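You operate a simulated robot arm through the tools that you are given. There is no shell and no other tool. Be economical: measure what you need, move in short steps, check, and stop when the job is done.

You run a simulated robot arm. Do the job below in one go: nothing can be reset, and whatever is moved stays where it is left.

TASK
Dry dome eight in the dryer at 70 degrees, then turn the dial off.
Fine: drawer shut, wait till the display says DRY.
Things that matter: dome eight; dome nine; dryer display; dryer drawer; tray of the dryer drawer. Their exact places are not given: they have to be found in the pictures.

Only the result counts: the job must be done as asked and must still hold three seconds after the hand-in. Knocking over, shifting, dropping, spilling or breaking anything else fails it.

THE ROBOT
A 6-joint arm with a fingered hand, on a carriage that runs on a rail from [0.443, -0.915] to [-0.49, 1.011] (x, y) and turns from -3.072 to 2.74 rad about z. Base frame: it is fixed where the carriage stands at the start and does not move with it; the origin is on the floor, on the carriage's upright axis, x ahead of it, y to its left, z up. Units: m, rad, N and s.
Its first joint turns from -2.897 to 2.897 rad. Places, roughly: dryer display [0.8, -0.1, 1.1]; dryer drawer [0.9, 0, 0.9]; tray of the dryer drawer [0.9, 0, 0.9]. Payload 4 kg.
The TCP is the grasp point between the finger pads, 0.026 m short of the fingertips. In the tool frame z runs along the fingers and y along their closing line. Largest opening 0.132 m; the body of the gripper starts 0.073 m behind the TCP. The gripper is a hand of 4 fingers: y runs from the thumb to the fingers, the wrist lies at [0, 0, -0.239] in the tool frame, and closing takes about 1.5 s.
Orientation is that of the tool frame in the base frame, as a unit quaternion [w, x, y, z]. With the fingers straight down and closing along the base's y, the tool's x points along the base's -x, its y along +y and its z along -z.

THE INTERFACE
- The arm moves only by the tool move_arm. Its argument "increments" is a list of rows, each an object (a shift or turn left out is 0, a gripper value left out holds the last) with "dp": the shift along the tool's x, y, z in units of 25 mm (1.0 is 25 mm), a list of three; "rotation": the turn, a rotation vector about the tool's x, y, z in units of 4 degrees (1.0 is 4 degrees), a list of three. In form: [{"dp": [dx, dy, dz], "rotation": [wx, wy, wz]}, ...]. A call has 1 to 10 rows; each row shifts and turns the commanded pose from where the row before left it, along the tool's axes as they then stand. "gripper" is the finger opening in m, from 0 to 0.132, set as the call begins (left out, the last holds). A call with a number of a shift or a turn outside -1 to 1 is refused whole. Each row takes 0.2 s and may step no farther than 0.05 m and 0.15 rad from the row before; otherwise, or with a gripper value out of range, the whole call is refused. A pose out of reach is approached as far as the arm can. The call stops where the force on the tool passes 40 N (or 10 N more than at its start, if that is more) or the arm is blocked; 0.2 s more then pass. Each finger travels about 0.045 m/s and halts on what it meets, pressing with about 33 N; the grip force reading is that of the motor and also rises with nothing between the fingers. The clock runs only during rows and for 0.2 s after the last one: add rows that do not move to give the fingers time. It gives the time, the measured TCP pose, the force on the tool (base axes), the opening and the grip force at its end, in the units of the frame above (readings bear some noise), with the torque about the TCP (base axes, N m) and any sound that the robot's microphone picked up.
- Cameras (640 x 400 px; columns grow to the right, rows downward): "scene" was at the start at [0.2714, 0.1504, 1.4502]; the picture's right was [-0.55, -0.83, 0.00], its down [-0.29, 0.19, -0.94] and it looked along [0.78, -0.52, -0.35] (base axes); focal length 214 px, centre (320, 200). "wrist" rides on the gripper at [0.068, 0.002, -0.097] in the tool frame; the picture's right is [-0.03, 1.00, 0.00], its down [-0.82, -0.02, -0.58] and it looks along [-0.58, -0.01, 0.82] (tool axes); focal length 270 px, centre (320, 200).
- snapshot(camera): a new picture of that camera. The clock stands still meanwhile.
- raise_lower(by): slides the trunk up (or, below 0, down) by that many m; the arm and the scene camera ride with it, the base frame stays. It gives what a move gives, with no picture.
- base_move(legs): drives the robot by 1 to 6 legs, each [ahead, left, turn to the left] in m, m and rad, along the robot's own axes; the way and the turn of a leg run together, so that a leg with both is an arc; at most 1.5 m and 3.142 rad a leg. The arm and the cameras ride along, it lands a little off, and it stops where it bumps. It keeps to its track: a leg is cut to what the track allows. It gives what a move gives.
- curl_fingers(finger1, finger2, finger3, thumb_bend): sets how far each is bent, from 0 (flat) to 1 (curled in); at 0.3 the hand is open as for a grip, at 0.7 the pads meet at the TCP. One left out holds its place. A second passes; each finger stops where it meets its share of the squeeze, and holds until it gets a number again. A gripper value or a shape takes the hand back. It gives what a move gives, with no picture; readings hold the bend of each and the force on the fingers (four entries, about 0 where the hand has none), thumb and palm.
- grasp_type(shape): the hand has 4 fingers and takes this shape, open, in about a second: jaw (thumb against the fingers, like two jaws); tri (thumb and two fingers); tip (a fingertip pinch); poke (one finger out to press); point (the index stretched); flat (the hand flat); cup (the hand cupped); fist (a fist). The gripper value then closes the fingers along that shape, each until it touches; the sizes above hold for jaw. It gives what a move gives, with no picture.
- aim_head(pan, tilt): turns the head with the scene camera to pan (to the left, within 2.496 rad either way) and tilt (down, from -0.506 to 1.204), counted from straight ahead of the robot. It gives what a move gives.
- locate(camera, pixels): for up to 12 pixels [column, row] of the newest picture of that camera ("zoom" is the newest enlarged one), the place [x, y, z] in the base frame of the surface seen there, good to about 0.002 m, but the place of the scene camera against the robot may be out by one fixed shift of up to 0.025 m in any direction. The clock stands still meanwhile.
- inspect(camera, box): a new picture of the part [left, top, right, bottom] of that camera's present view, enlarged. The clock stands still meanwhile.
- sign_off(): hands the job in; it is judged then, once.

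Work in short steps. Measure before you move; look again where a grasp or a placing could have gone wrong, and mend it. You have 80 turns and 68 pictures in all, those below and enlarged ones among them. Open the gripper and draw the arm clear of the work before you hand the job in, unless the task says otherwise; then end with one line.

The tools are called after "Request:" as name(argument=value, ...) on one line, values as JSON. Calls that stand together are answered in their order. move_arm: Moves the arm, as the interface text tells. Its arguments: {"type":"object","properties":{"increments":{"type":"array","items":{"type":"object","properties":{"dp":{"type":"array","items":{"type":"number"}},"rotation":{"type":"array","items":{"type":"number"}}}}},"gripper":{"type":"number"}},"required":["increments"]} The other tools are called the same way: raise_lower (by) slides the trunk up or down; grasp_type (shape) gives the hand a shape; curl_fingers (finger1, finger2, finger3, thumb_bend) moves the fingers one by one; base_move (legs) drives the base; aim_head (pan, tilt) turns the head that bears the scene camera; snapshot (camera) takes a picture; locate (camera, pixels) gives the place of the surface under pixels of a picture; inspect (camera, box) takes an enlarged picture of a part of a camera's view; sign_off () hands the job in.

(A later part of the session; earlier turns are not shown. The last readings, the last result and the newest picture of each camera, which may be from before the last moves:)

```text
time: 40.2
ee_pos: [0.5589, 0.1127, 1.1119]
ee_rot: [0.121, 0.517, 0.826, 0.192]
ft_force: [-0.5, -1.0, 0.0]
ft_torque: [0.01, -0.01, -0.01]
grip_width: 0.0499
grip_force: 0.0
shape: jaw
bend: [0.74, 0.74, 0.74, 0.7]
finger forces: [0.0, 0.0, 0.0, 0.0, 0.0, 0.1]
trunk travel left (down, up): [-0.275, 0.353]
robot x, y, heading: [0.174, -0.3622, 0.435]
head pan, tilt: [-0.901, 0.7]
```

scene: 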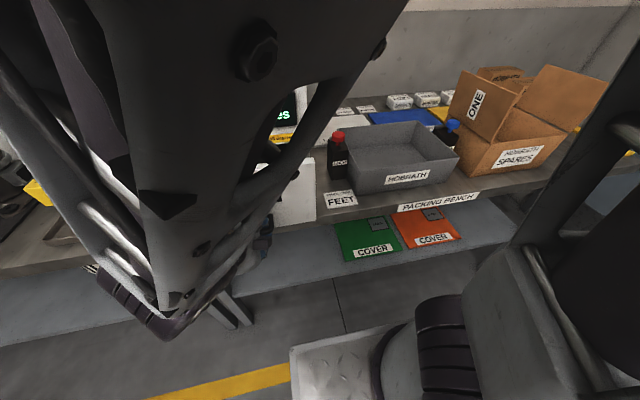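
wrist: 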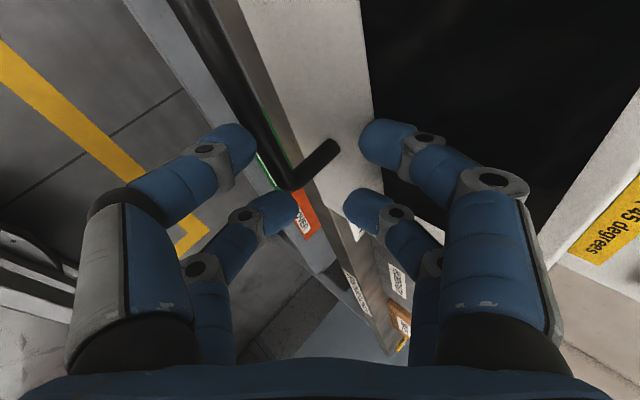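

I move the hand 0.25 m right to stand in front of the handle, and look.

Request:
move_arm(increments=[{"dp": [-1, 0, 0]}, {"dp": [-1, 0, 0]}, {"dp": [-1, 0, 0]}, {"dp": [-1, 0, 0]}, {"dp": [-1, 0, 0]}, {"dp": [-1, 0, 0]}, {"dp": [-1, 0, 0]}, {"dp": [-1, 0, 0]}, {"dp": [-1, 0, 0]}, {"dp": [-1, 0, 0]}])

Request:
snapshot(camera="wrist")

```text
time: 42.4
ee_pos: [0.67, -0.1119, 1.1119]
ee_rot: [0.121, 0.517, 0.826, 0.191]
ft_force: [-0.2, -0.1, 0.3]
ft_torque: [-0.02, 0.03, -0.02]
grip_width: 0.0496
grip_force: 0.1
shape: jaw
bend: [0.74, 0.74, 0.74, 0.7]
finger forces: [0.0, 0.0, 0.0, 0.0, 0.0, 0.1]
trunk travel left (down, up): [-0.275, 0.353]
robot x, y, heading: [0.1747, -0.3591, 0.435]
head pan, tilt: [-0.901, 0.7]
```

```text
36 pictures are left
```

wrist: 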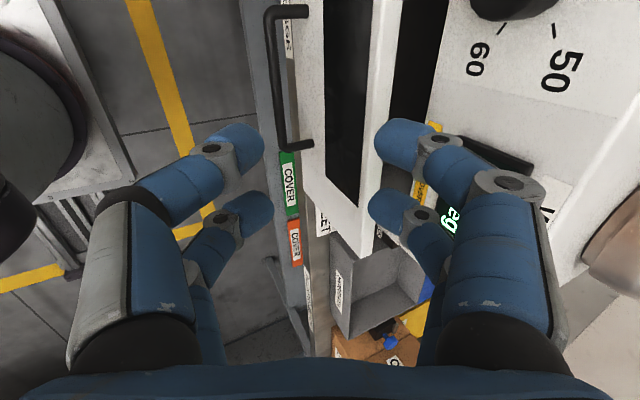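

The drawer is a few cm open. I measure bar, panel top and dryer face.

Request:
locate(camera="wrist", pixels=[[277, 80], [275, 40], [283, 130], [320, 100], [385, 60], [366, 90], [372, 150], [430, 60], [305, 180], [405, 60]])

```text
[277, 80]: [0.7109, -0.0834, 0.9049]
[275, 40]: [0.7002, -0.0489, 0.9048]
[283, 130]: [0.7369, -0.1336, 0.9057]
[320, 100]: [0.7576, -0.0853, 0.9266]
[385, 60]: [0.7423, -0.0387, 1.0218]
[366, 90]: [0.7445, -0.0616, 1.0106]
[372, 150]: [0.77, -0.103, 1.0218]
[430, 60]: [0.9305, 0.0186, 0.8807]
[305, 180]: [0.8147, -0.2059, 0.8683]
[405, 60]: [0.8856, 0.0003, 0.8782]
```

Bar centre ≈(u 0.605, z 0.90), panel face u 0.645. I descend in two stages along the tool axis with a 0.032 opening.

Request:
move_arm(increments=[{"dp": [0, -0.5, 1]}, {"dp": [0, -0.5, 1]}, {"dp": [0, -0.5, 1]}, {"dp": [0, -0.5, 1]}, {"dp": [0, 0, 1]}, {"dp": [0, 0, 1]}], gripper=0.034)

Request:
snapshot(camera="wrist")

```text
time: 43.8
ee_pos: [0.7065, -0.0927, 1.0002]
ee_rot: [0.12, 0.516, 0.826, 0.191]
ft_force: [0.2, 0.4, 0.2]
ft_torque: [-0.01, -0.01, -0.02]
grip_width: 0.0341
grip_force: 0.1
shape: jaw
bend: [0.73, 0.73, 0.73, 0.7]
finger forces: [0.1, 0.0, 0.0, 0.0, 0.0, 0.0]
out of reach, approached as far as the arm can: row 4, 5, 6
trunk travel left (down, up): [-0.275, 0.353]
robot x, y, heading: [0.1778, -0.3604, 0.437]
head pan, tilt: [-0.901, 0.7]
```

```text
35 pictures are left
```

wrist: 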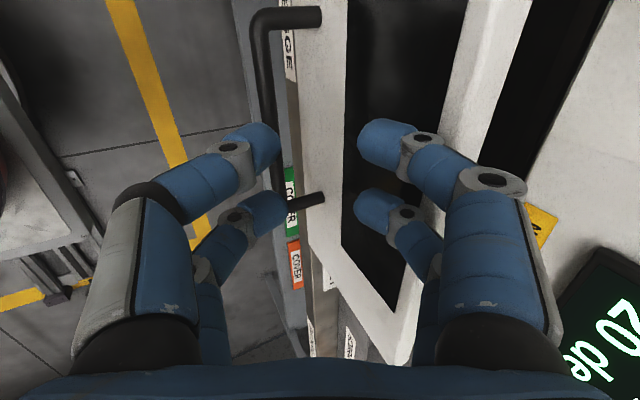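

Again the inner reach limit near z=1.0; the trunk must go lower. I go back up, retreat, and lower the trunk 0.2 m.

Request:
move_arm(increments=[{"dp": [0, 0, -1]}, {"dp": [0, 0, -1]}, {"dp": [0, 0.5, -1]}, {"dp": [0, 0.5, -1]}, {"dp": [0, 0, -1]}, {"dp": [0, -0.6, -0.6]}])

Request:
raise_lower(by=-0.12)

Request:
move_arm(increments=[{"dp": [0, 0, -0.2]}])

```text
time: 45.2
ee_pos: [0.6577, -0.1153, 1.1307]
ee_rot: [0.121, 0.517, 0.825, 0.192]
ft_force: [-0.9, -0.2, 1.1]
ft_torque: [-0.01, 0.02, 0.01]
grip_width: 0.0342
grip_force: 0.0
shape: jaw
bend: [0.73, 0.73, 0.73, 0.7]
finger forces: [0.0, 0.1, 0.0, 0.0, 0.1, 0.0]
trunk travel left (down, up): [-0.275, 0.353]
robot x, y, heading: [0.1745, -0.3601, 0.427]
head pan, tilt: [-0.901, 0.7]
```

```text
time: 46.7
ee_pos: [0.6587, -0.1147, 1.0106]
ee_rot: [0.121, 0.517, 0.825, 0.191]
ft_force: [0.9, -0.1, -0.6]
ft_torque: [0.01, 0.01, -0.01]
grip_width: 0.0345
grip_force: 0.0
shape: jaw
bend: [0.73, 0.73, 0.73, 0.7]
finger forces: [0.0, 0.0, 0.1, 0.1, 0.1, 0.0]
trunk travel left (down, up): [-0.155, 0.473]
robot x, y, heading: [0.1731, -0.3604, 0.43]
head pan, tilt: [-0.901, 0.7]
```

```text
time: 47.1
ee_pos: [0.6565, -0.1164, 1.0148]
ee_rot: [0.121, 0.516, 0.826, 0.191]
ft_force: [-0.3, -0.2, -0.1]
ft_torque: [-0.04, -0.01, -0.01]
grip_width: 0.0343
grip_force: 0.1
shape: jaw
bend: [0.73, 0.73, 0.73, 0.7]
finger forces: [0.0, 0.0, 0.1, 0.0, 0.1, 0.0]
trunk travel left (down, up): [-0.155, 0.473]
robot x, y, heading: [0.1763, -0.3598, 0.435]
head pan, tilt: [-0.901, 0.7]
```

Works. I retreat 4 cm more, raise slightly and lower the trunk almost to its bottom.

Request:
move_arm(increments=[{"dp": [0, -0.7, -0.35]}, {"dp": [0, -0.7, -0.35]}, {"dp": [0, 0.44, -0.9]}, {"dp": [0, 0.44, -0.9]}])

Request:
raise_lower(by=-0.13)

Request:
move_arm(increments=[{"dp": [0, 0, -0.1]}])

```text
time: 48.1
ee_pos: [0.619, -0.1327, 1.0658]
ee_rot: [0.121, 0.517, 0.826, 0.192]
ft_force: [-0.2, 0.7, 0.6]
ft_torque: [0.01, 0.0, 0.01]
grip_width: 0.0345
grip_force: 0.0
shape: jaw
bend: [0.73, 0.73, 0.73, 0.7]
finger forces: [0.1, 0.0, 0.1, 0.0, 0.1, 0.1]
trunk travel left (down, up): [-0.155, 0.473]
robot x, y, heading: [0.1734, -0.3607, 0.435]
head pan, tilt: [-0.901, 0.7]
```

```text
time: 49.7
ee_pos: [0.6212, -0.1327, 0.9361]
ee_rot: [0.121, 0.517, 0.826, 0.191]
ft_force: [0.9, -0.1, -0.2]
ft_torque: [0.0, 0.03, 0.03]
grip_width: 0.0344
grip_force: 0.1
shape: jaw
bend: [0.73, 0.73, 0.73, 0.7]
finger forces: [0.0, 0.1, 0.0, 0.0, 0.0, 0.0]
trunk travel left (down, up): [-0.025, 0.603]
robot x, y, heading: [0.1732, -0.3608, 0.43]
head pan, tilt: [-0.901, 0.7]
```

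```text
time: 50.1
ee_pos: [0.6205, -0.1335, 0.938]
ee_rot: [0.121, 0.517, 0.826, 0.192]
ft_force: [0.1, 0.5, -0.4]
ft_torque: [0.0, 0.0, 0.01]
grip_width: 0.0343
grip_force: 0.0
shape: jaw
bend: [0.73, 0.73, 0.73, 0.7]
finger forces: [0.0, 0.0, 0.1, 0.1, 0.0, 0.1]
trunk travel left (down, up): [-0.025, 0.603]
robot x, y, heading: [0.1763, -0.3599, 0.432]
head pan, tilt: [-0.901, 0.7]
```

Now u=0.50, z=0.938 with good reach. I go to the pre-point above the bar and then 0.1 m along the tool axis.

Request:
move_arm(increments=[{"dp": [0, 1, -0.4]}, {"dp": [0, 1, -0.4]}, {"dp": [0, 1, -0.3]}, {"dp": [0, 0, 1]}, {"dp": [0, 0, 1]}, {"dp": [0, 0, 1]}, {"dp": [0, 0, 0.5]}, {"dp": [0, 0, 0.5]}])

Request:
snapshot(camera="wrist")

```text
time: 51.9
ee_pos: [0.7085, -0.0906, 0.9044]
ee_rot: [0.121, 0.516, 0.825, 0.193]
ft_force: [0.5, 0.7, 0.2]
ft_torque: [0.01, 0.0, 0.02]
grip_width: 0.0343
grip_force: 0.1
shape: jaw
bend: [0.73, 0.73, 0.73, 0.7]
finger forces: [0.0, 0.0, 0.1, 0.0, 0.1, 0.1]
trunk travel left (down, up): [-0.025, 0.603]
robot x, y, heading: [0.1746, -0.3604, 0.431]
head pan, tilt: [-0.901, 0.7]
```

```text
34 pictures are left
```

wrist: 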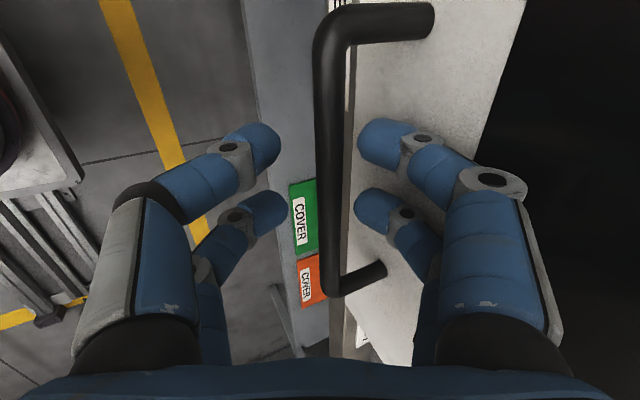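

Bar is well between the fingers. I close and then pull straight back in small steps.

Request:
move_arm(increments=[{}, {}, {}, {}], gripper=0.0)

Request:
move_arm(increments=[{"dp": [0, -0.45, -0.22]}, {"dp": [0, -0.45, -0.22]}, {"dp": [0, -0.45, -0.22]}, {"dp": [0, -0.45, -0.22]}])

```text
time: 52.9
ee_pos: [0.7085, -0.0909, 0.9026]
ee_rot: [0.12, 0.517, 0.827, 0.189]
ft_force: [0.6, 0.4, -24.6]
ft_torque: [-0.16, 0.14, 0.08]
grip_width: 0.0002
grip_force: 33.5
shape: jaw
bend: [0.71, 0.71, 0.63, 0.66]
finger forces: [27.8, 0.1, 0.1, 0.1, 32.1, 0.1]
trunk travel left (down, up): [-0.025, 0.603]
robot x, y, heading: [0.1715, -0.3597, 0.434]
head pan, tilt: [-0.901, 0.7]
```

```text
time: 53.9
ee_pos: [0.6631, -0.1121, 0.9027]
ee_rot: [0.12, 0.517, 0.826, 0.19]
ft_force: [1.1, 0.8, -35.0]
ft_torque: [-0.19, 0.1, 0.08]
grip_width: 0.0
grip_force: 33.1
shape: jaw
bend: [0.71, 0.71, 0.62, 0.66]
finger forces: [30.0, 0.1, 0.0, 0.0, 33.8, 0.0]
trunk travel left (down, up): [-0.025, 0.603]
robot x, y, heading: [0.1756, -0.3638, 0.433]
head pan, tilt: [-0.901, 0.7]
```

Pulled 5 cm smoothly. I ease 3 mm down to lower the load and pull further.

Request:
move_arm(increments=[{"dp": [0, -0.06, 0.12]}, {"dp": [0, -0.7, -0.34]}, {"dp": [0, -0.7, -0.34]}, {"dp": [0, -0.7, -0.34]}, {"dp": [0, -0.7, -0.34]}])

Request:
snapshot(camera="wrist")

```text
time: 55.1
ee_pos: [0.5948, -0.1469, 0.9026]
ee_rot: [0.121, 0.516, 0.826, 0.192]
ft_force: [2.3, -0.5, -4.3]
ft_torque: [-0.05, -0.03, -0.01]
grip_width: 0.0
grip_force: 32.5
shape: jaw
bend: [0.71, 0.71, 0.62, 0.66]
finger forces: [0.0, 0.0, 0.0, 0.0, 0.1, 0.1]
trunk travel left (down, up): [-0.025, 0.603]
robot x, y, heading: [0.1745, -0.3581, 0.431]
head pan, tilt: [-0.901, 0.7]
```

```text
33 pictures are left
```

wrist: 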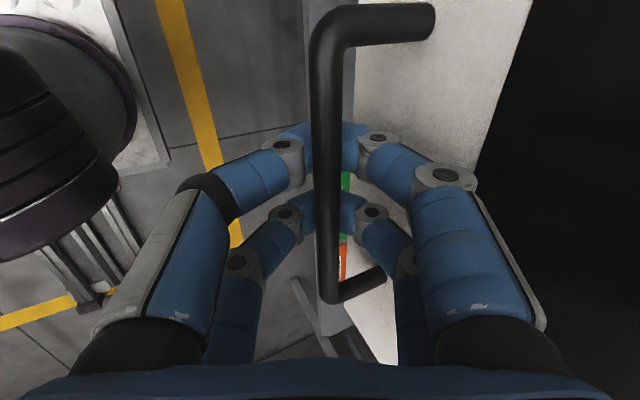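

Opening is ~0.165 m now. I continue another 6 cm, force-guarded.

Request:
move_arm(increments=[{"dp": [0, -0.54, -0.26]}, {"dp": [0, -0.54, -0.26]}, {"dp": [0, -0.54, -0.26]}, {"dp": [0, -0.54, -0.26]}])

Request:
aim_head(pan=-0.1, tilt=0.7)

Request:
snapshot(camera="scene")

```text
time: 56.1
ee_pos: [0.5415, -0.1704, 0.9001]
ee_rot: [0.121, 0.517, 0.826, 0.191]
ft_force: [3.5, -2.6, -2.2]
ft_torque: [-0.06, -0.03, 0.02]
grip_width: 0.0001
grip_force: 32.7
shape: jaw
bend: [0.71, 0.71, 0.62, 0.66]
finger forces: [0.1, 0.0, 0.0, 0.0, 0.0, 0.0]
trunk travel left (down, up): [-0.025, 0.603]
robot x, y, heading: [0.1724, -0.3591, 0.433]
head pan, tilt: [-0.901, 0.7]
```

```text
time: 57.2
ee_pos: [0.5413, -0.1709, 0.9005]
ee_rot: [0.121, 0.517, 0.826, 0.192]
ft_force: [2.1, -2.2, -2.7]
ft_torque: [-0.03, -0.03, -0.01]
grip_width: 0.0
grip_force: 32.3
shape: jaw
bend: [0.72, 0.71, 0.62, 0.66]
finger forces: [0.1, 0.0, 0.0, 0.1, 0.0, 0.0]
trunk travel left (down, up): [-0.025, 0.603]
robot x, y, heading: [0.1767, -0.363, 0.433]
head pan, tilt: [-0.099, 0.7]
```

```text
32 pictures are left
```

scene: 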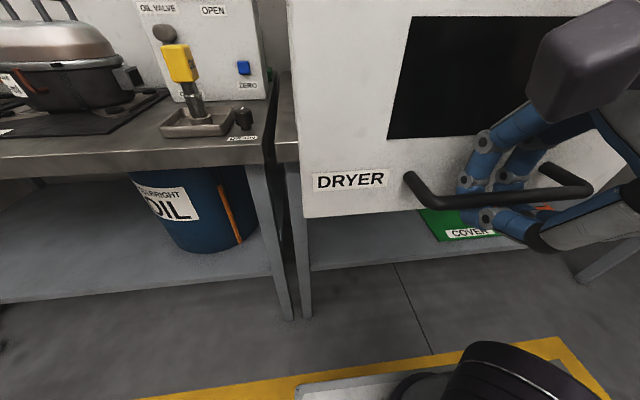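

The drawer is ~0.22 m out. I release the bar, withdraw along the tool axis, then raise the trunk.

Request:
move_arm(increments=[{}, {}, {}, {}, {"dp": [0, 0, -0.5]}, {"dp": [0, 0, -0.5]}, {"dp": [0, 0, -1]}, {"dp": [0, 0, -1]}, {"dp": [0, 0, -1]}], gripper=0.036)

Request:
raise_lower(by=0.45)

Request:
snapshot(camera="scene")

```text
time: 59.2
ee_pos: [0.5147, -0.1779, 0.9893]
ee_rot: [0.121, 0.516, 0.826, 0.191]
ft_force: [0.3, -0.1, 0.0]
ft_torque: [0.0, 0.01, 0.0]
grip_width: 0.0359
grip_force: 0.1
shape: jaw
bend: [0.73, 0.73, 0.73, 0.7]
finger forces: [0.1, 0.0, 0.0, 0.1, 0.1, 0.0]
out of reach, approached as far as the arm can: row 8, 9
trunk travel left (down, up): [-0.025, 0.603]
robot x, y, heading: [0.1756, -0.356, 0.435]
head pan, tilt: [-0.099, 0.7]
```

```text
refused: 0.45 is not a number from -0.4 to 0.4
```

```text
31 pictures are left
```

scene: 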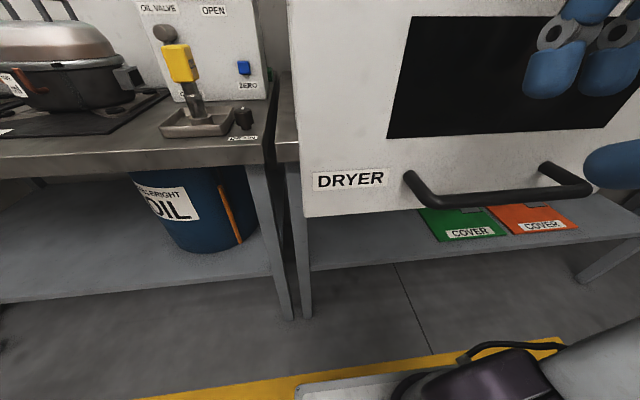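

Hand clear of the bar (z=0.99). I raise the trunk 0.4 m and then 0.15 m.

Request:
raise_lower(by=0.4)

Request:
move_arm(increments=[{"rotation": [1, 0, 0]}, {"rotation": [1, 0, 0]}, {"rotation": [1, 0, 0]}, {"rotation": [1, 0, 0]}, {"rotation": [1, 0, 0]}, {"rotation": [1, 0, 0]}, {"rotation": [0.5, 0, 0]}], gripper=0.1)

Request:
aim_head(pan=-0.1, tilt=0.75)

Request:
snapshot(camera="scene")

```text
time: 63.0
ee_pos: [0.5165, -0.1779, 1.3905]
ee_rot: [0.121, 0.517, 0.825, 0.192]
ft_force: [0.2, -0.1, -0.8]
ft_torque: [-0.04, 0.01, -0.01]
grip_width: 0.036
grip_force: 0.1
shape: jaw
bend: [0.73, 0.73, 0.73, 0.7]
finger forces: [0.0, 0.1, 0.0, 0.0, 0.1, 0.0]
trunk travel left (down, up): [-0.425, 0.203]
robot x, y, heading: [0.1761, -0.3612, 0.433]
head pan, tilt: [-0.099, 0.7]
```

```text
time: 64.7
ee_pos: [0.5126, -0.1806, 1.3898]
ee_rot: [0.001, 0.531, 0.848, 0.001]
ft_force: [0.1, -0.2, 0.0]
ft_torque: [0.0, 0.02, 0.0]
grip_width: 0.0997
grip_force: 0.0
shape: jaw
bend: [0.63, 0.63, 0.63, 0.5]
finger forces: [0.1, 0.0, 0.0, 0.1, 0.1, 0.1]
out of reach, approached as far as the arm can: row 2
trunk travel left (down, up): [-0.425, 0.203]
robot x, y, heading: [0.1721, -0.359, 0.432]
head pan, tilt: [-0.099, 0.7]
```

```text
time: 65.3
ee_pos: [0.5123, -0.1805, 1.3886]
ee_rot: [0.002, 0.53, 0.848, 0.001]
ft_force: [-0.1, 0.2, 0.3]
ft_torque: [0.02, 0.01, 0.01]
grip_width: 0.0996
grip_force: 0.0
shape: jaw
bend: [0.63, 0.63, 0.63, 0.5]
finger forces: [0.0, 0.1, 0.0, 0.1, 0.0, 0.0]
trunk travel left (down, up): [-0.425, 0.203]
robot x, y, heading: [0.1767, -0.356, 0.432]
head pan, tilt: [-0.099, 0.75]
```

```text
30 pictures are left
```

scene: 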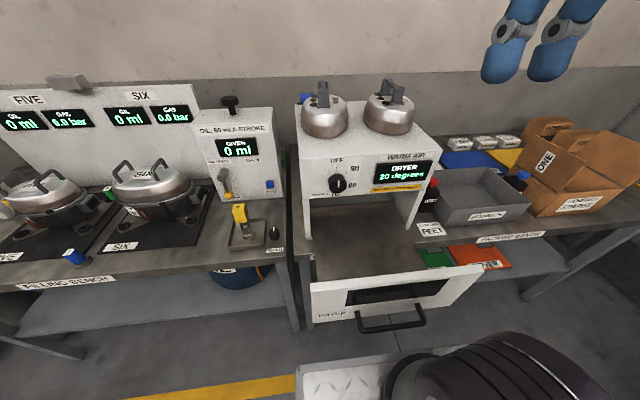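

Drawer is open. I enlarge the drawer interior, and turn the hand back 90° for the dome handle.

Request:
inspect(camera="scene", box=[290, 70, 490, 340])

Request:
move_arm(increments=[{"rotation": [0, 0, -1]}, {"rotation": [0, 0, -1]}, {"rotation": [0, 0, -1]}, {"rotation": [0, 0, -1]}, {"rotation": [0, 0, -1]}, {"rotation": [0, 0, -1]}, {"rotation": [0, 0, -1]}, {"rotation": [0, 0, -1]}, {"rotation": [0, 0, -1]}, {"rotation": [0, 0, -1]}])

Request:
move_arm(increments=[{"rotation": [0, 0, -1]}, {"rotation": [0, 0, -1]}, {"rotation": [0, 0, -1]}, {"rotation": [0, 0, -1]}, {"rotation": [0, 0, -1]}, {"rotation": [0, 0, -1]}, {"rotation": [0, 0, -1]}, {"rotation": [0, 0, -1]}, {"rotation": [0, 0, -1]}, {"rotation": [0, 0, -1]}])

Request:
move_arm(increments=[{"rotation": [0, 0, -1]}, {"rotation": [0, 0, -1]}, {"rotation": [0, 0, -0.5]}, {"dp": [-1, 0, 0]}, {"dp": [-1, 0, 0]}, {"dp": [-1, -0.5, 0]}, {"dp": [-1, -0.5, 0]}, {"dp": [-1, -0.5, 0]}, {"dp": [-1, -0.5, 0]}, {"dp": [-1, -0.5, 0]}])

Request:
snapshot(camera="wrist")

```text
1.48 times, centred on (390, 205) of scene
```

zoom: 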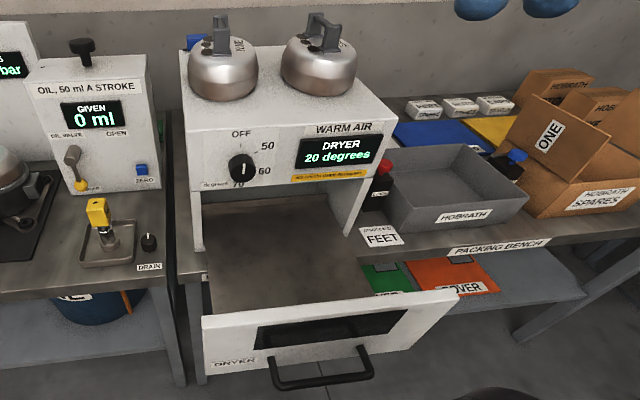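

```text
time: 67.5
ee_pos: [0.5134, -0.1806, 1.3873]
ee_rot: [0.001, 0.208, 0.978, 0.0]
ft_force: [-0.3, -1.0, 0.7]
ft_torque: [-0.04, 0.02, -0.01]
grip_width: 0.0999
grip_force: 0.1
shape: jaw
bend: [0.63, 0.63, 0.63, 0.5]
finger forces: [0.0, 0.1, 0.0, 0.0, 0.1, 0.1]
trunk travel left (down, up): [-0.425, 0.203]
robot x, y, heading: [0.1786, -0.3615, 0.435]
head pan, tilt: [-0.099, 0.75]
```

```text
time: 69.7
ee_pos: [0.5135, -0.1808, 1.3882]
ee_rot: [0.002, -0.139, 0.99, 0.0]
ft_force: [0.7, 0.4, 0.2]
ft_torque: [0.01, -0.02, 0.0]
grip_width: 0.1
grip_force: 0.1
shape: jaw
bend: [0.63, 0.63, 0.63, 0.5]
finger forces: [0.0, 0.0, 0.1, 0.0, 0.0, 0.1]
trunk travel left (down, up): [-0.425, 0.203]
robot x, y, heading: [0.1763, -0.3601, 0.436]
head pan, tilt: [-0.099, 0.75]
```

```text
time: 71.9
ee_pos: [0.697, -0.1597, 1.3922]
ee_rot: [0.002, -0.224, 0.975, 0.0]
ft_force: [-0.1, -0.9, 0.3]
ft_torque: [0.0, -0.08, -0.04]
grip_width: 0.0998
grip_force: 0.0
shape: jaw
bend: [0.63, 0.63, 0.63, 0.5]
finger forces: [0.0, 0.0, 0.0, 0.1, 0.0, 0.0]
trunk travel left (down, up): [-0.425, 0.203]
robot x, y, heading: [0.1733, -0.3632, 0.434]
head pan, tilt: [-0.099, 0.75]
```

```text
28 pictures are left
```

wrist: 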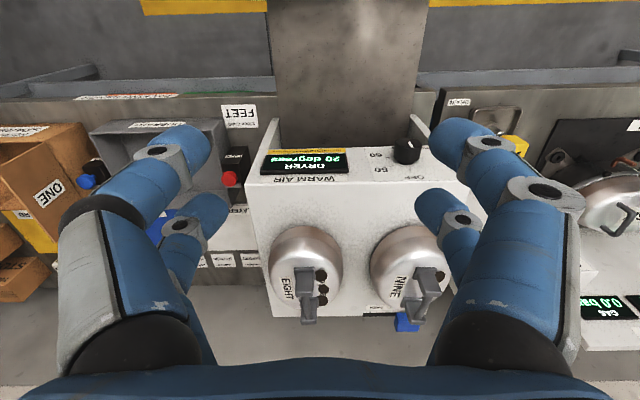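

The tray is a flat plate behind the drawer front. I measure dome eight's handle and the tray.

Request:
locate(camera="wrist", pixels=[[306, 285], [308, 305], [307, 318], [283, 260], [335, 290], [350, 60], [345, 100], [345, 20], [415, 60], [285, 60]])

Request:
locate(camera="scene", pixels=[[392, 100], [375, 230], [350, 240], [400, 250], [320, 190]])

```text
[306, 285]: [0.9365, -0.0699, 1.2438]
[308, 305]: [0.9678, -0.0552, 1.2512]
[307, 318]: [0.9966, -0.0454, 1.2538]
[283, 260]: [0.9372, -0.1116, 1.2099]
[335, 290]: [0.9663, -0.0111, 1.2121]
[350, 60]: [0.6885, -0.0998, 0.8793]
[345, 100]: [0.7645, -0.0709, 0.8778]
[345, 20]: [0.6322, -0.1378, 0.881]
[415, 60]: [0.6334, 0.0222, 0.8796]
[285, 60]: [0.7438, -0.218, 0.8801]
```

```text
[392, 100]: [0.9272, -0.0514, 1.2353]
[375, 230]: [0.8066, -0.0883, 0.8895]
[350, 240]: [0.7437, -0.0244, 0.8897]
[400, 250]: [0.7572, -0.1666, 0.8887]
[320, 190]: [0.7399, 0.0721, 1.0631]
```

Handle centre (0.967,-0.056), top z≈1.253; tray surface z≈0.88. I go above the handle.

Request:
move_arm(increments=[{"dp": [-1, -0.1, 0]}, {"dp": [-1, -0.1, 0]}, {"dp": [-1, -0.1, 0]}, {"dp": [-1, -0.1, 0]}, {"dp": [-1, -0.1, 0]}, {"dp": [-1, -0.1, 0]}, {"dp": [-1, -0.1, 0]}, {"dp": [-1, -0.1, 0]}, {"dp": [-1, -0.1, 0]}, {"dp": [-1, -0.1, 0]}], gripper=0.07)

Request:
move_arm(increments=[{"dp": [-1, 0, 0]}, {"dp": [-0.5, 0, 0]}, {"dp": [0, 0, 1]}, {"dp": [0, 0, 1]}])

Request:
snapshot(camera="wrist")

```text
time: 74.1
ee_pos: [0.9342, -0.0749, 1.3901]
ee_rot: [0.001, -0.223, 0.975, -0.001]
ft_force: [0.4, 0.4, -0.2]
ft_torque: [0.01, -0.03, 0.0]
grip_width: 0.0703
grip_force: 0.0
shape: jaw
bend: [0.72, 0.72, 0.72, 0.7]
finger forces: [0.0, 0.0, 0.1, 0.0, 0.0, 0.1]
trunk travel left (down, up): [-0.425, 0.203]
robot x, y, heading: [0.176, -0.3611, 0.432]
head pan, tilt: [-0.099, 0.75]
```

```text
time: 75.1
ee_pos: [0.9694, -0.0579, 1.3393]
ee_rot: [0.002, -0.224, 0.975, 0.0]
ft_force: [-0.9, -0.1, 1.1]
ft_torque: [-0.03, -0.02, 0.02]
grip_width: 0.0704
grip_force: 0.1
shape: jaw
bend: [0.72, 0.72, 0.72, 0.7]
finger forces: [0.0, 0.0, 0.1, 0.1, 0.0, 0.0]
trunk travel left (down, up): [-0.425, 0.203]
robot x, y, heading: [0.1714, -0.3633, 0.435]
head pan, tilt: [-0.099, 0.75]
```

```text
27 pictures are left
```

wrist: 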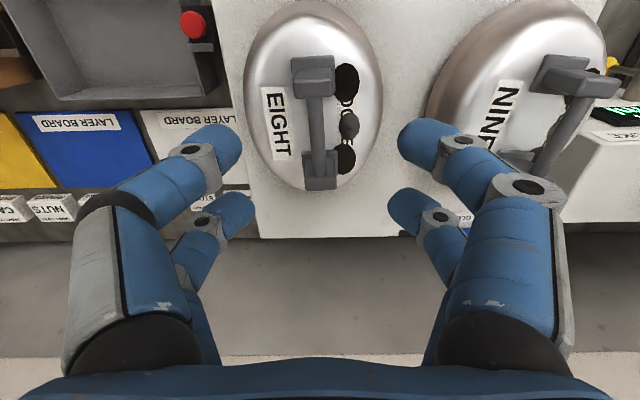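

Handle is centred between the fingers. I descend to TCP z≈1.251 and close.

Request:
move_arm(increments=[{"dp": [0, 0, 1]}, {"dp": [0, 0, 1]}, {"dp": [0, 0, 1]}, {"dp": [0, 0, 0.5]}])

Request:
move_arm(increments=[{}, {}, {}, {}, {}], gripper=0.0)

Request:
snapshot(camera="wrist")

```text
time: 76.1
ee_pos: [0.969, -0.0568, 1.2523]
ee_rot: [0.003, -0.224, 0.975, 0.0]
ft_force: [-0.8, -0.1, -0.3]
ft_torque: [0.02, 0.02, -0.04]
grip_width: 0.0703
grip_force: 0.0
shape: jaw
bend: [0.72, 0.72, 0.72, 0.7]
finger forces: [0.1, 0.1, 0.0, 0.1, 0.1, 0.0]
trunk travel left (down, up): [-0.425, 0.203]
robot x, y, heading: [0.178, -0.3587, 0.432]
head pan, tilt: [-0.099, 0.75]
```

```text
time: 77.3
ee_pos: [0.9682, -0.0577, 1.2518]
ee_rot: [0.001, -0.224, 0.975, -0.001]
ft_force: [2.1, 0.3, 0.1]
ft_torque: [0.09, -0.07, 0.03]
grip_width: 0.0
grip_force: 27.1
shape: jaw
bend: [0.68, 0.61, 0.61, 0.71]
finger forces: [0.0, 0.0, 0.0, 0.1, 0.0, 0.0]
trunk travel left (down, up): [-0.425, 0.203]
robot x, y, heading: [0.1715, -0.3637, 0.429]
head pan, tilt: [-0.099, 0.75]
```

```text
26 pictures are left
```

wrist: 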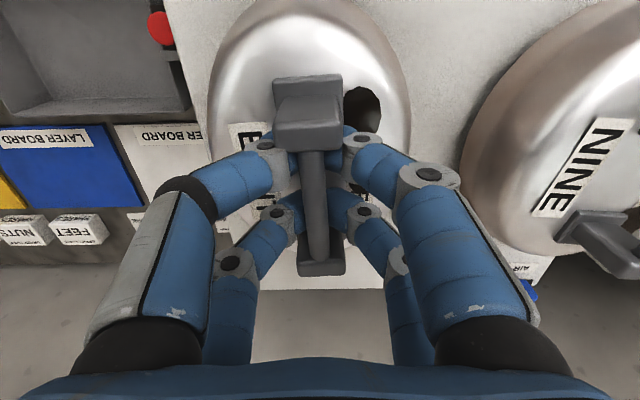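

The fingers have closed under the handle bar, between its posts. I lift 7.5 cm and check.

Request:
move_arm(increments=[{"dp": [0, 0, -0.5]}, {"dp": [0, 0, -0.5]}, {"dp": [0, 0, -0.5]}, {"dp": [0, 0, -0.5]}, {"dp": [0, 0, -0.5]}, {"dp": [0, 0, -0.5]}])

Request:
snapshot(camera="wrist")

```text
time: 78.7
ee_pos: [0.9689, -0.0574, 1.3261]
ee_rot: [0.001, -0.224, 0.975, -0.001]
ft_force: [-0.1, -0.6, -8.1]
ft_torque: [0.04, 0.04, -0.01]
grip_width: 0.0
grip_force: 32.9
shape: jaw
bend: [0.68, 0.64, 0.56, 0.71]
finger forces: [0.0, 0.0, 0.0, 0.1, 0.1, 0.0]
trunk travel left (down, up): [-0.425, 0.203]
robot x, y, heading: [0.1765, -0.3618, 0.435]
head pan, tilt: [-0.099, 0.75]
```

```text
25 pictures are left
```

wrist: 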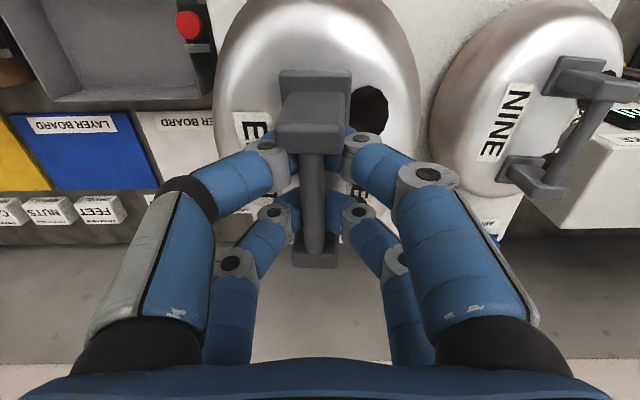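

Dome eight is lifted (≈8 N). I carry it back toward the robot over the open drawer.

Request:
move_arm(increments=[{"dp": [0.5, 0, 0]}, {"dp": [0.8, 0, 0]}, {"dp": [1, 0.4, 0]}, {"dp": [1, 0.4, 0]}, {"dp": [1, 0.4, 0]}, {"dp": [1, 0.4, 0]}, {"dp": [1, 0.4, 0]}, {"dp": [1, 0.4, 0]}, {"dp": [1, 0.4, 0]}, {"dp": [1, 0.4, 0]}])

Request:
move_arm(increments=[{"dp": [0.8, 0.1, 0]}, {"dp": [0.5, 0, 0]}, {"dp": [0.2, 0, 0]}, {}])

Request:
snapshot(camera="wrist")

Request:
snapshot(camera="scene")

```text
time: 80.9
ee_pos: [0.7231, -0.0868, 1.328]
ee_rot: [0.002, -0.224, 0.975, 0.0]
ft_force: [0.2, 0.7, -8.6]
ft_torque: [0.05, -0.03, 0.01]
grip_width: 0.0001
grip_force: 32.8
shape: jaw
bend: [0.68, 0.64, 0.56, 0.71]
finger forces: [0.1, 0.1, 0.0, 0.0, 0.0, 0.0]
trunk travel left (down, up): [-0.425, 0.203]
robot x, y, heading: [0.1756, -0.3594, 0.434]
head pan, tilt: [-0.099, 0.75]
```

```text
time: 81.9
ee_pos: [0.6893, -0.1008, 1.3272]
ee_rot: [0.002, -0.224, 0.975, -0.001]
ft_force: [0.2, 0.1, -7.5]
ft_torque: [0.01, 0.0, -0.02]
grip_width: 0.0
grip_force: 33.4
shape: jaw
bend: [0.68, 0.64, 0.56, 0.71]
finger forces: [0.1, 0.0, 0.0, 0.0, 0.1, 0.0]
trunk travel left (down, up): [-0.425, 0.203]
robot x, y, heading: [0.1708, -0.3612, 0.435]
head pan, tilt: [-0.099, 0.75]
```

```text
24 pictures are left
```

wrist: 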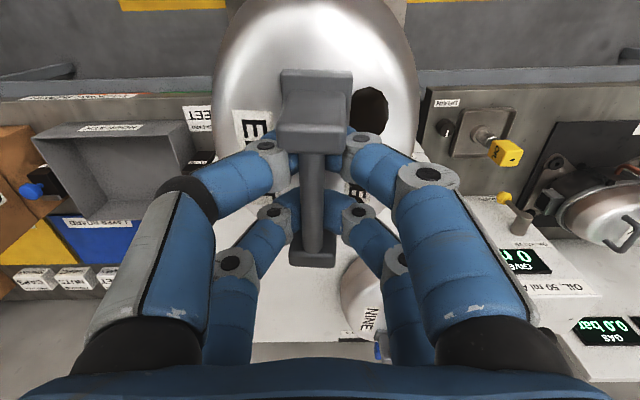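

```text
23 pictures are left
```

scene: 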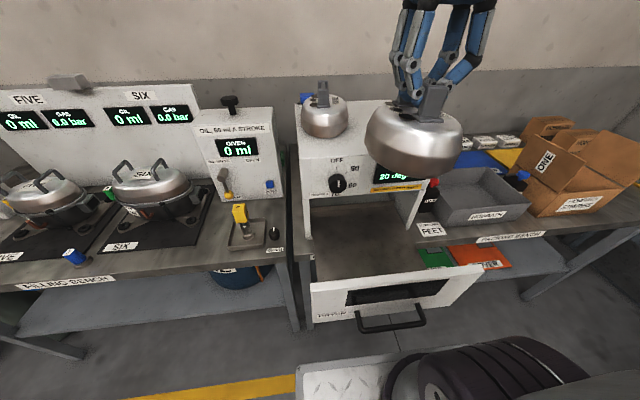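

Dome hangs level. I measure the drawer's panel top edge, tray and dryer face for the lowering position.

Request:
locate(camera="scene", pixels=[[400, 274], [400, 271], [400, 266], [330, 283], [470, 267], [385, 230], [330, 205], [408, 205], [390, 187], [338, 183]])

```text
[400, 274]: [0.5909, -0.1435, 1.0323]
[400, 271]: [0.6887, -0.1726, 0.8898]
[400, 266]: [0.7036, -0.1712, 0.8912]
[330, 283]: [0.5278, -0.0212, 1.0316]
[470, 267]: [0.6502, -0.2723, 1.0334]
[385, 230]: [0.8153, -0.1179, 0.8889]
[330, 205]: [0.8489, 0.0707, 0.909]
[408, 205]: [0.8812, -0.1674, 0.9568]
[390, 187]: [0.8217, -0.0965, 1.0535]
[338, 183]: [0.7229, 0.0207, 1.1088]
```

Free span between panel and dryer face is u 0.475–0.69; the dome (centre u 0.576, v -0.391) fits. I lower with the trunk 0.28 m, straight down.

Request:
raise_lower(by=-0.28)

Request:
snapshot(camera="scene")

```text
time: 84.7
ee_pos: [0.6875, -0.1013, 1.0455]
ee_rot: [0.002, -0.224, 0.975, -0.001]
ft_force: [0.7, 0.3, -8.6]
ft_torque: [0.03, -0.04, 0.01]
grip_width: 0.0003
grip_force: 33.2
shape: jaw
bend: [0.68, 0.64, 0.56, 0.71]
finger forces: [0.0, 0.1, 0.0, 0.0, 0.1, 0.0]
trunk travel left (down, up): [-0.145, 0.483]
robot x, y, heading: [0.1736, -0.3638, 0.434]
head pan, tilt: [-0.099, 0.75]
```

```text
22 pictures are left
```

scene: 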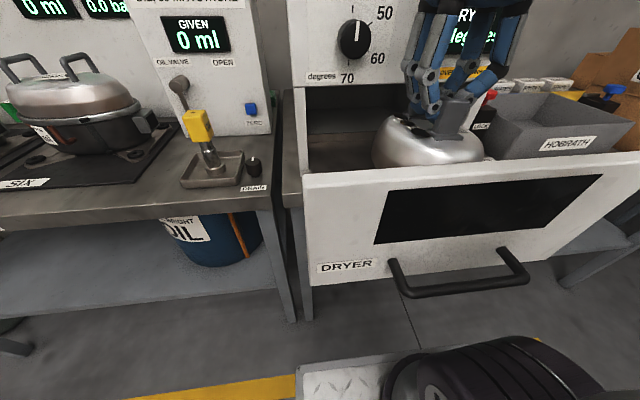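

Dome goes into the drawer cleanly. I lower the remaining ~6 cm by arm in small steps watching the load.

Request:
move_arm(increments=[{"dp": [0, 0, 0.5]}, {"dp": [0, 0, 0.5]}, {"dp": [0, 0, 0.5]}, {"dp": [0, 0, 0.4]}, {"dp": [0, 0, 0.3]}, {"dp": [0, 0, 0.2]}])

```text
time: 86.1
ee_pos: [0.689, -0.1009, 0.9871]
ee_rot: [0.001, -0.225, 0.974, -0.001]
ft_force: [-0.7, 0.4, -4.6]
ft_torque: [0.02, -0.08, 0.04]
grip_width: 0.0
grip_force: 32.8
shape: jaw
bend: [0.68, 0.64, 0.56, 0.71]
finger forces: [0.1, 0.0, 0.0, 0.0, 0.0, 0.1]
trunk travel left (down, up): [-0.145, 0.483]
robot x, y, heading: [0.1766, -0.3611, 0.432]
head pan, tilt: [-0.099, 0.75]
```

Load is halving (4.6 N): the dome is landing. I go a few mm further, check, then open.

Request:
move_arm(increments=[{"dp": [0, 0, 0.1]}, {"dp": [0, 0, 0.1]}, {}])

Request:
snapshot(camera="wrist")

```text
time: 86.9
ee_pos: [0.6891, -0.1005, 0.9806]
ee_rot: [0.002, -0.224, 0.975, -0.001]
ft_force: [0.1, -0.5, -1.7]
ft_torque: [0.04, -0.04, 0.02]
grip_width: 0.0
grip_force: 33.3
shape: jaw
bend: [0.68, 0.64, 0.56, 0.71]
finger forces: [0.1, 0.0, 0.1, 0.1, 0.1, 0.0]
trunk travel left (down, up): [-0.145, 0.483]
robot x, y, heading: [0.1769, -0.3615, 0.432]
head pan, tilt: [-0.099, 0.75]
```

```text
21 pictures are left
```

wrist: 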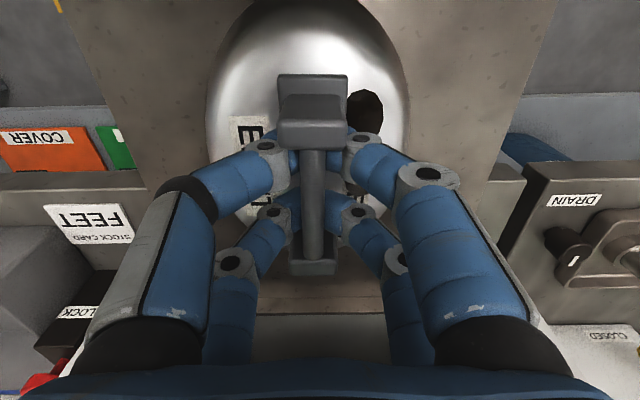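

The dome rests on the tray (load ≈0). I open to 0.07 and rise.

Request:
move_arm(increments=[{}, {}, {}, {}, {}, {"dp": [0, 0, -0.5]}, {"dp": [0, 0, -1]}, {"dp": [0, 0, -1]}, {"dp": [0, 0, -1]}], gripper=0.07)

Request:
snapshot(camera="scene")

```text
time: 88.9
ee_pos: [0.6892, -0.1005, 1.0697]
ee_rot: [0.003, -0.224, 0.974, 0.0]
ft_force: [-0.3, 0.3, -0.1]
ft_torque: [-0.01, 0.01, -0.01]
grip_width: 0.0694
grip_force: 0.1
shape: jaw
bend: [0.72, 0.72, 0.72, 0.7]
finger forces: [0.0, 0.1, 0.1, 0.1, 0.0, 0.0]
trunk travel left (down, up): [-0.145, 0.483]
robot x, y, heading: [0.1761, -0.3617, 0.436]
head pan, tilt: [-0.099, 0.75]
```

```text
20 pictures are left
```

scene: 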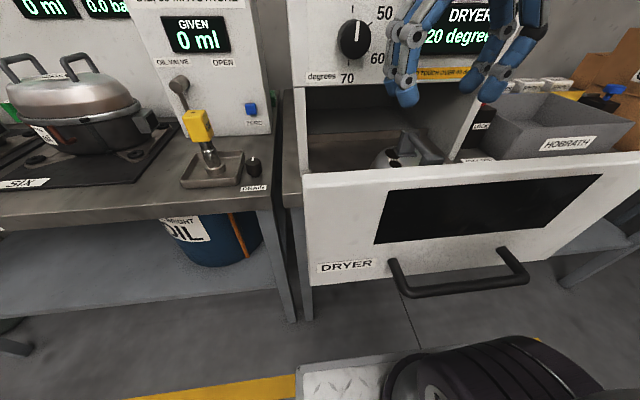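

Dome eight stands on the tray. To shut the drawer I move over the front panel to its outer side with fingers closed.

Request:
move_arm(increments=[{"dp": [0, 0, -1]}, {"dp": [0, 0, -1]}, {"dp": [1, 0, 0]}, {"dp": [1, 0, 0]}, {"dp": [1, 0, 0]}, {"dp": [1, 0, 0]}, {"dp": [1, 0, 0]}, {"dp": [1, 0, 0]}, {"dp": [1, 0, 0]}, {"dp": [1, -0.6, 0]}], gripper=0.0)

Request:
move_arm(increments=[{"rotation": [0, -1, 0]}, {"rotation": [0, -1, 0]}, {"rotation": [0, -1, 0]}, {"rotation": [0, -1, 0]}, {"dp": [0.34, 0, 0.94]}, {"dp": [0.34, 0, 0.94]}, {"dp": [0.34, 0, 0.94]}, {"dp": [0.34, 0, 0.94]}])

Request:
snapshot(camera="scene")

```text
time: 91.1
ee_pos: [0.5165, -0.2009, 1.1186]
ee_rot: [0.001, -0.225, 0.974, -0.001]
ft_force: [0.5, -0.1, 0.0]
ft_torque: [0.0, -0.02, 0.0]
grip_width: 0.0001
grip_force: 33.0
shape: jaw
bend: [0.62, 0.63, 0.63, 0.7]
finger forces: [0.0, 0.0, 0.1, 0.0, 0.0, 0.0]
trunk travel left (down, up): [-0.145, 0.483]
robot x, y, heading: [0.176, -0.3616, 0.429]
head pan, tilt: [-0.099, 0.75]
```

```text
time: 92.9
ee_pos: [0.5093, -0.2049, 1.0175]
ee_rot: [0.138, -0.222, 0.965, 0.031]
ft_force: [0.7, -0.1, -1.0]
ft_torque: [0.03, -0.01, -0.02]
grip_width: 0.0
grip_force: 32.9
shape: jaw
bend: [0.62, 0.63, 0.63, 0.7]
finger forces: [0.0, 0.1, 0.0, 0.0, 0.0, 0.0]
trunk travel left (down, up): [-0.145, 0.483]
robot x, y, heading: [0.1784, -0.3625, 0.432]
head pan, tilt: [-0.099, 0.75]
```

```text
19 pictures are left
```

scene: 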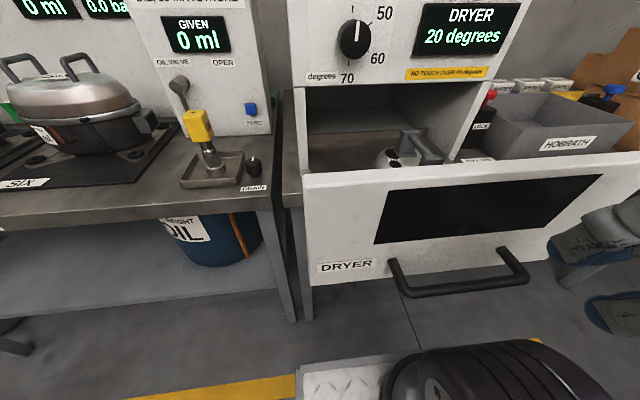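

Hand is in front of the panel. I lower 4.5 cm and push forward, force-guarded, with a slower second half.

Request:
move_arm(increments=[{"dp": [0.3, 0, 0.94]}, {"dp": [0.3, 0, 0.9]}, {"dp": [-0.7, 0, 0.2]}, {"dp": [-0.7, 0, 0.2]}, {"dp": [-0.7, 0, 0.2]}, {"dp": [-0.7, 0, 0.2]}, {"dp": [-0.7, 0, 0.2]}, {"dp": [-0.7, 0, 0.2]}, {"dp": [-0.7, 0, 0.2]}, {"dp": [-0.7, 0, 0.2]}])

Request:
snapshot(camera="scene")

```text
time: 95.1
ee_pos: [0.6383, -0.1422, 0.9715]
ee_rot: [0.137, -0.222, 0.965, 0.031]
ft_force: [-0.5, 0.1, -0.6]
ft_torque: [-0.04, 0.03, -0.03]
grip_width: 0.0001
grip_force: 33.5
shape: jaw
bend: [0.62, 0.63, 0.63, 0.7]
finger forces: [0.0, 0.0, 0.0, 0.0, 0.0, 0.0]
trunk travel left (down, up): [-0.145, 0.483]
robot x, y, heading: [0.174, -0.3591, 0.432]
head pan, tilt: [-0.099, 0.75]
```

```text
18 pictures are left
```

scene: 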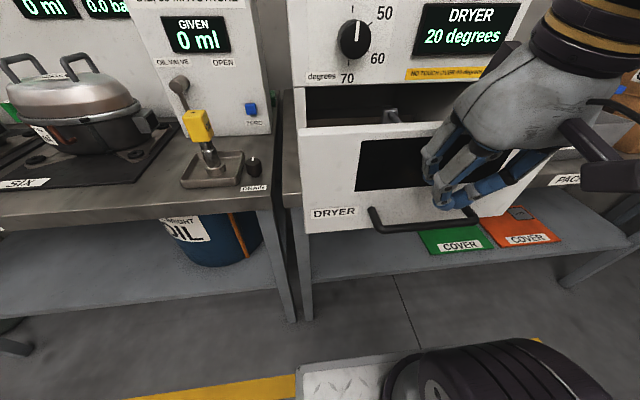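

The drawer is about half-way in. I keep pushing.

Request:
move_arm(increments=[{"dp": [-0.7, 0, 0.2]}, {"dp": [-0.7, 0, 0.2]}, {"dp": [-0.7, 0, 0.2]}, {"dp": [-0.7, 0, 0.2]}, {"dp": [-0.5, 0, 0.14]}, {"dp": [-0.4, 0, 0.11]}])

Request:
snapshot(camera="scene")

```text
time: 96.5
ee_pos: [0.7246, -0.1003, 0.9718]
ee_rot: [0.138, -0.222, 0.965, 0.031]
ft_force: [-1.2, -0.5, -0.9]
ft_torque: [-0.05, 0.05, -0.01]
grip_width: 0.0002
grip_force: 33.1
shape: jaw
bend: [0.62, 0.63, 0.63, 0.7]
finger forces: [0.0, 0.1, 0.1, 0.1, 0.0, 0.0]
trunk travel left (down, up): [-0.145, 0.483]
robot x, y, heading: [0.175, -0.3582, 0.432]
head pan, tilt: [-0.099, 0.75]
```

```text
17 pictures are left
```

scene: 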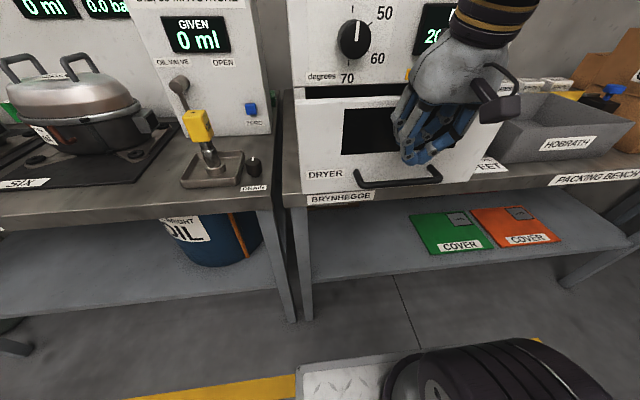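

About 3–4 cm remain. I push in slow steps till it stops.

Request:
move_arm(increments=[{"dp": [-0.3, 0, 0.085]}, {"dp": [-0.3, 0, 0.085]}, {"dp": [-0.3, 0, 0.085]}, {"dp": [-0.3, 0, 0.085]}, {"dp": [-0.2, 0, 0.06]}, {"dp": [-0.2, 0, 0.06]}, {"dp": [-0.2, 0, 0.06]}, {"dp": [-0.2, 0, 0.06]}])

Request:
snapshot(camera="scene")

```text
time: 98.1
ee_pos: [0.7636, -0.0828, 0.9703]
ee_rot: [0.13, -0.221, 0.966, 0.029]
ft_force: [-14.9, -6.0, 3.4]
ft_torque: [-0.03, 0.17, -0.02]
grip_width: 0.0002
grip_force: 33.2
shape: jaw
bend: [0.62, 0.64, 0.64, 0.7]
finger forces: [0.0, 0.1, 0.0, 0.0, 0.0, 0.0]
trunk travel left (down, up): [-0.145, 0.483]
robot x, y, heading: [0.1721, -0.3587, 0.428]
head pan, tilt: [-0.099, 0.75]
stopped in row 8: the force on the tool passed its limit at 48 N (the readings are from after the stop); the commanded pose is now the measured one
```

```text
16 pictures are left
```

scene: 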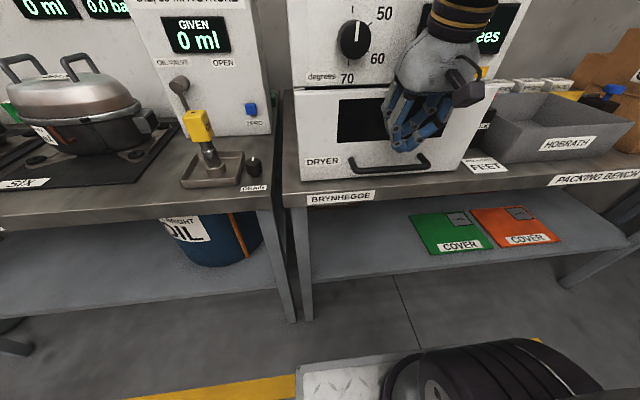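

The drawer hit its stop (48 N) and looks shut. I back off 10 cm and pitch the hand toward horizontal for the dial.

Request:
move_arm(increments=[{"dp": [0.96, 0, -0.27]}, {"dp": [0.96, 0, -0.27]}, {"dp": [0.96, 0, -0.27]}, {"dp": [0.96, 0, -0.27]}, {"rotation": [0, -1, 0]}, {"rotation": [0, -1, 0]}, {"rotation": [0, -1, 0]}, {"rotation": [0, -1, 0]}, {"rotation": [0, -1, 0]}, {"rotation": [0, -1, 0]}])

Request:
move_arm(increments=[{"dp": [-0.5, 0.5, 0], "rotation": [0, -1, 0]}, {"dp": [-0.5, 0.5, 0], "rotation": [0, -1, 0]}, {"dp": [-0.5, 0.5, 0], "rotation": [0, -1, 0]}, {"dp": [-0.5, 0.5, 0], "rotation": [0, -1, 0]}, {"dp": [-0.5, 0.5, 0], "rotation": [0, -1, 0]}, {"dp": [-0.5, 0.5, 0], "rotation": [0, -1, 0]}])

```text
time: 100.3
ee_pos: [0.6738, -0.1238, 0.9704]
ee_rot: [0.331, -0.211, 0.917, 0.075]
ft_force: [0.0, -0.1, -1.2]
ft_torque: [-0.02, 0.0, 0.02]
grip_width: 0.0
grip_force: 32.8
shape: jaw
bend: [0.62, 0.63, 0.64, 0.7]
finger forces: [0.1, 0.0, 0.1, 0.0, 0.0, 0.1]
trunk travel left (down, up): [-0.145, 0.483]
robot x, y, heading: [0.1772, -0.3602, 0.433]
head pan, tilt: [-0.099, 0.75]
```

```text
time: 101.7
ee_pos: [0.6841, -0.0367, 1.0254]
ee_rot: [0.515, -0.191, 0.828, 0.117]
ft_force: [-0.1, -0.1, -0.7]
ft_torque: [-0.03, 0.01, -0.03]
grip_width: 0.0003
grip_force: 33.5
shape: jaw
bend: [0.62, 0.63, 0.64, 0.7]
finger forces: [0.0, 0.0, 0.0, 0.0, 0.1, 0.0]
trunk travel left (down, up): [-0.145, 0.483]
robot x, y, heading: [0.1739, -0.36, 0.432]
head pan, tilt: [-0.099, 0.75]
```

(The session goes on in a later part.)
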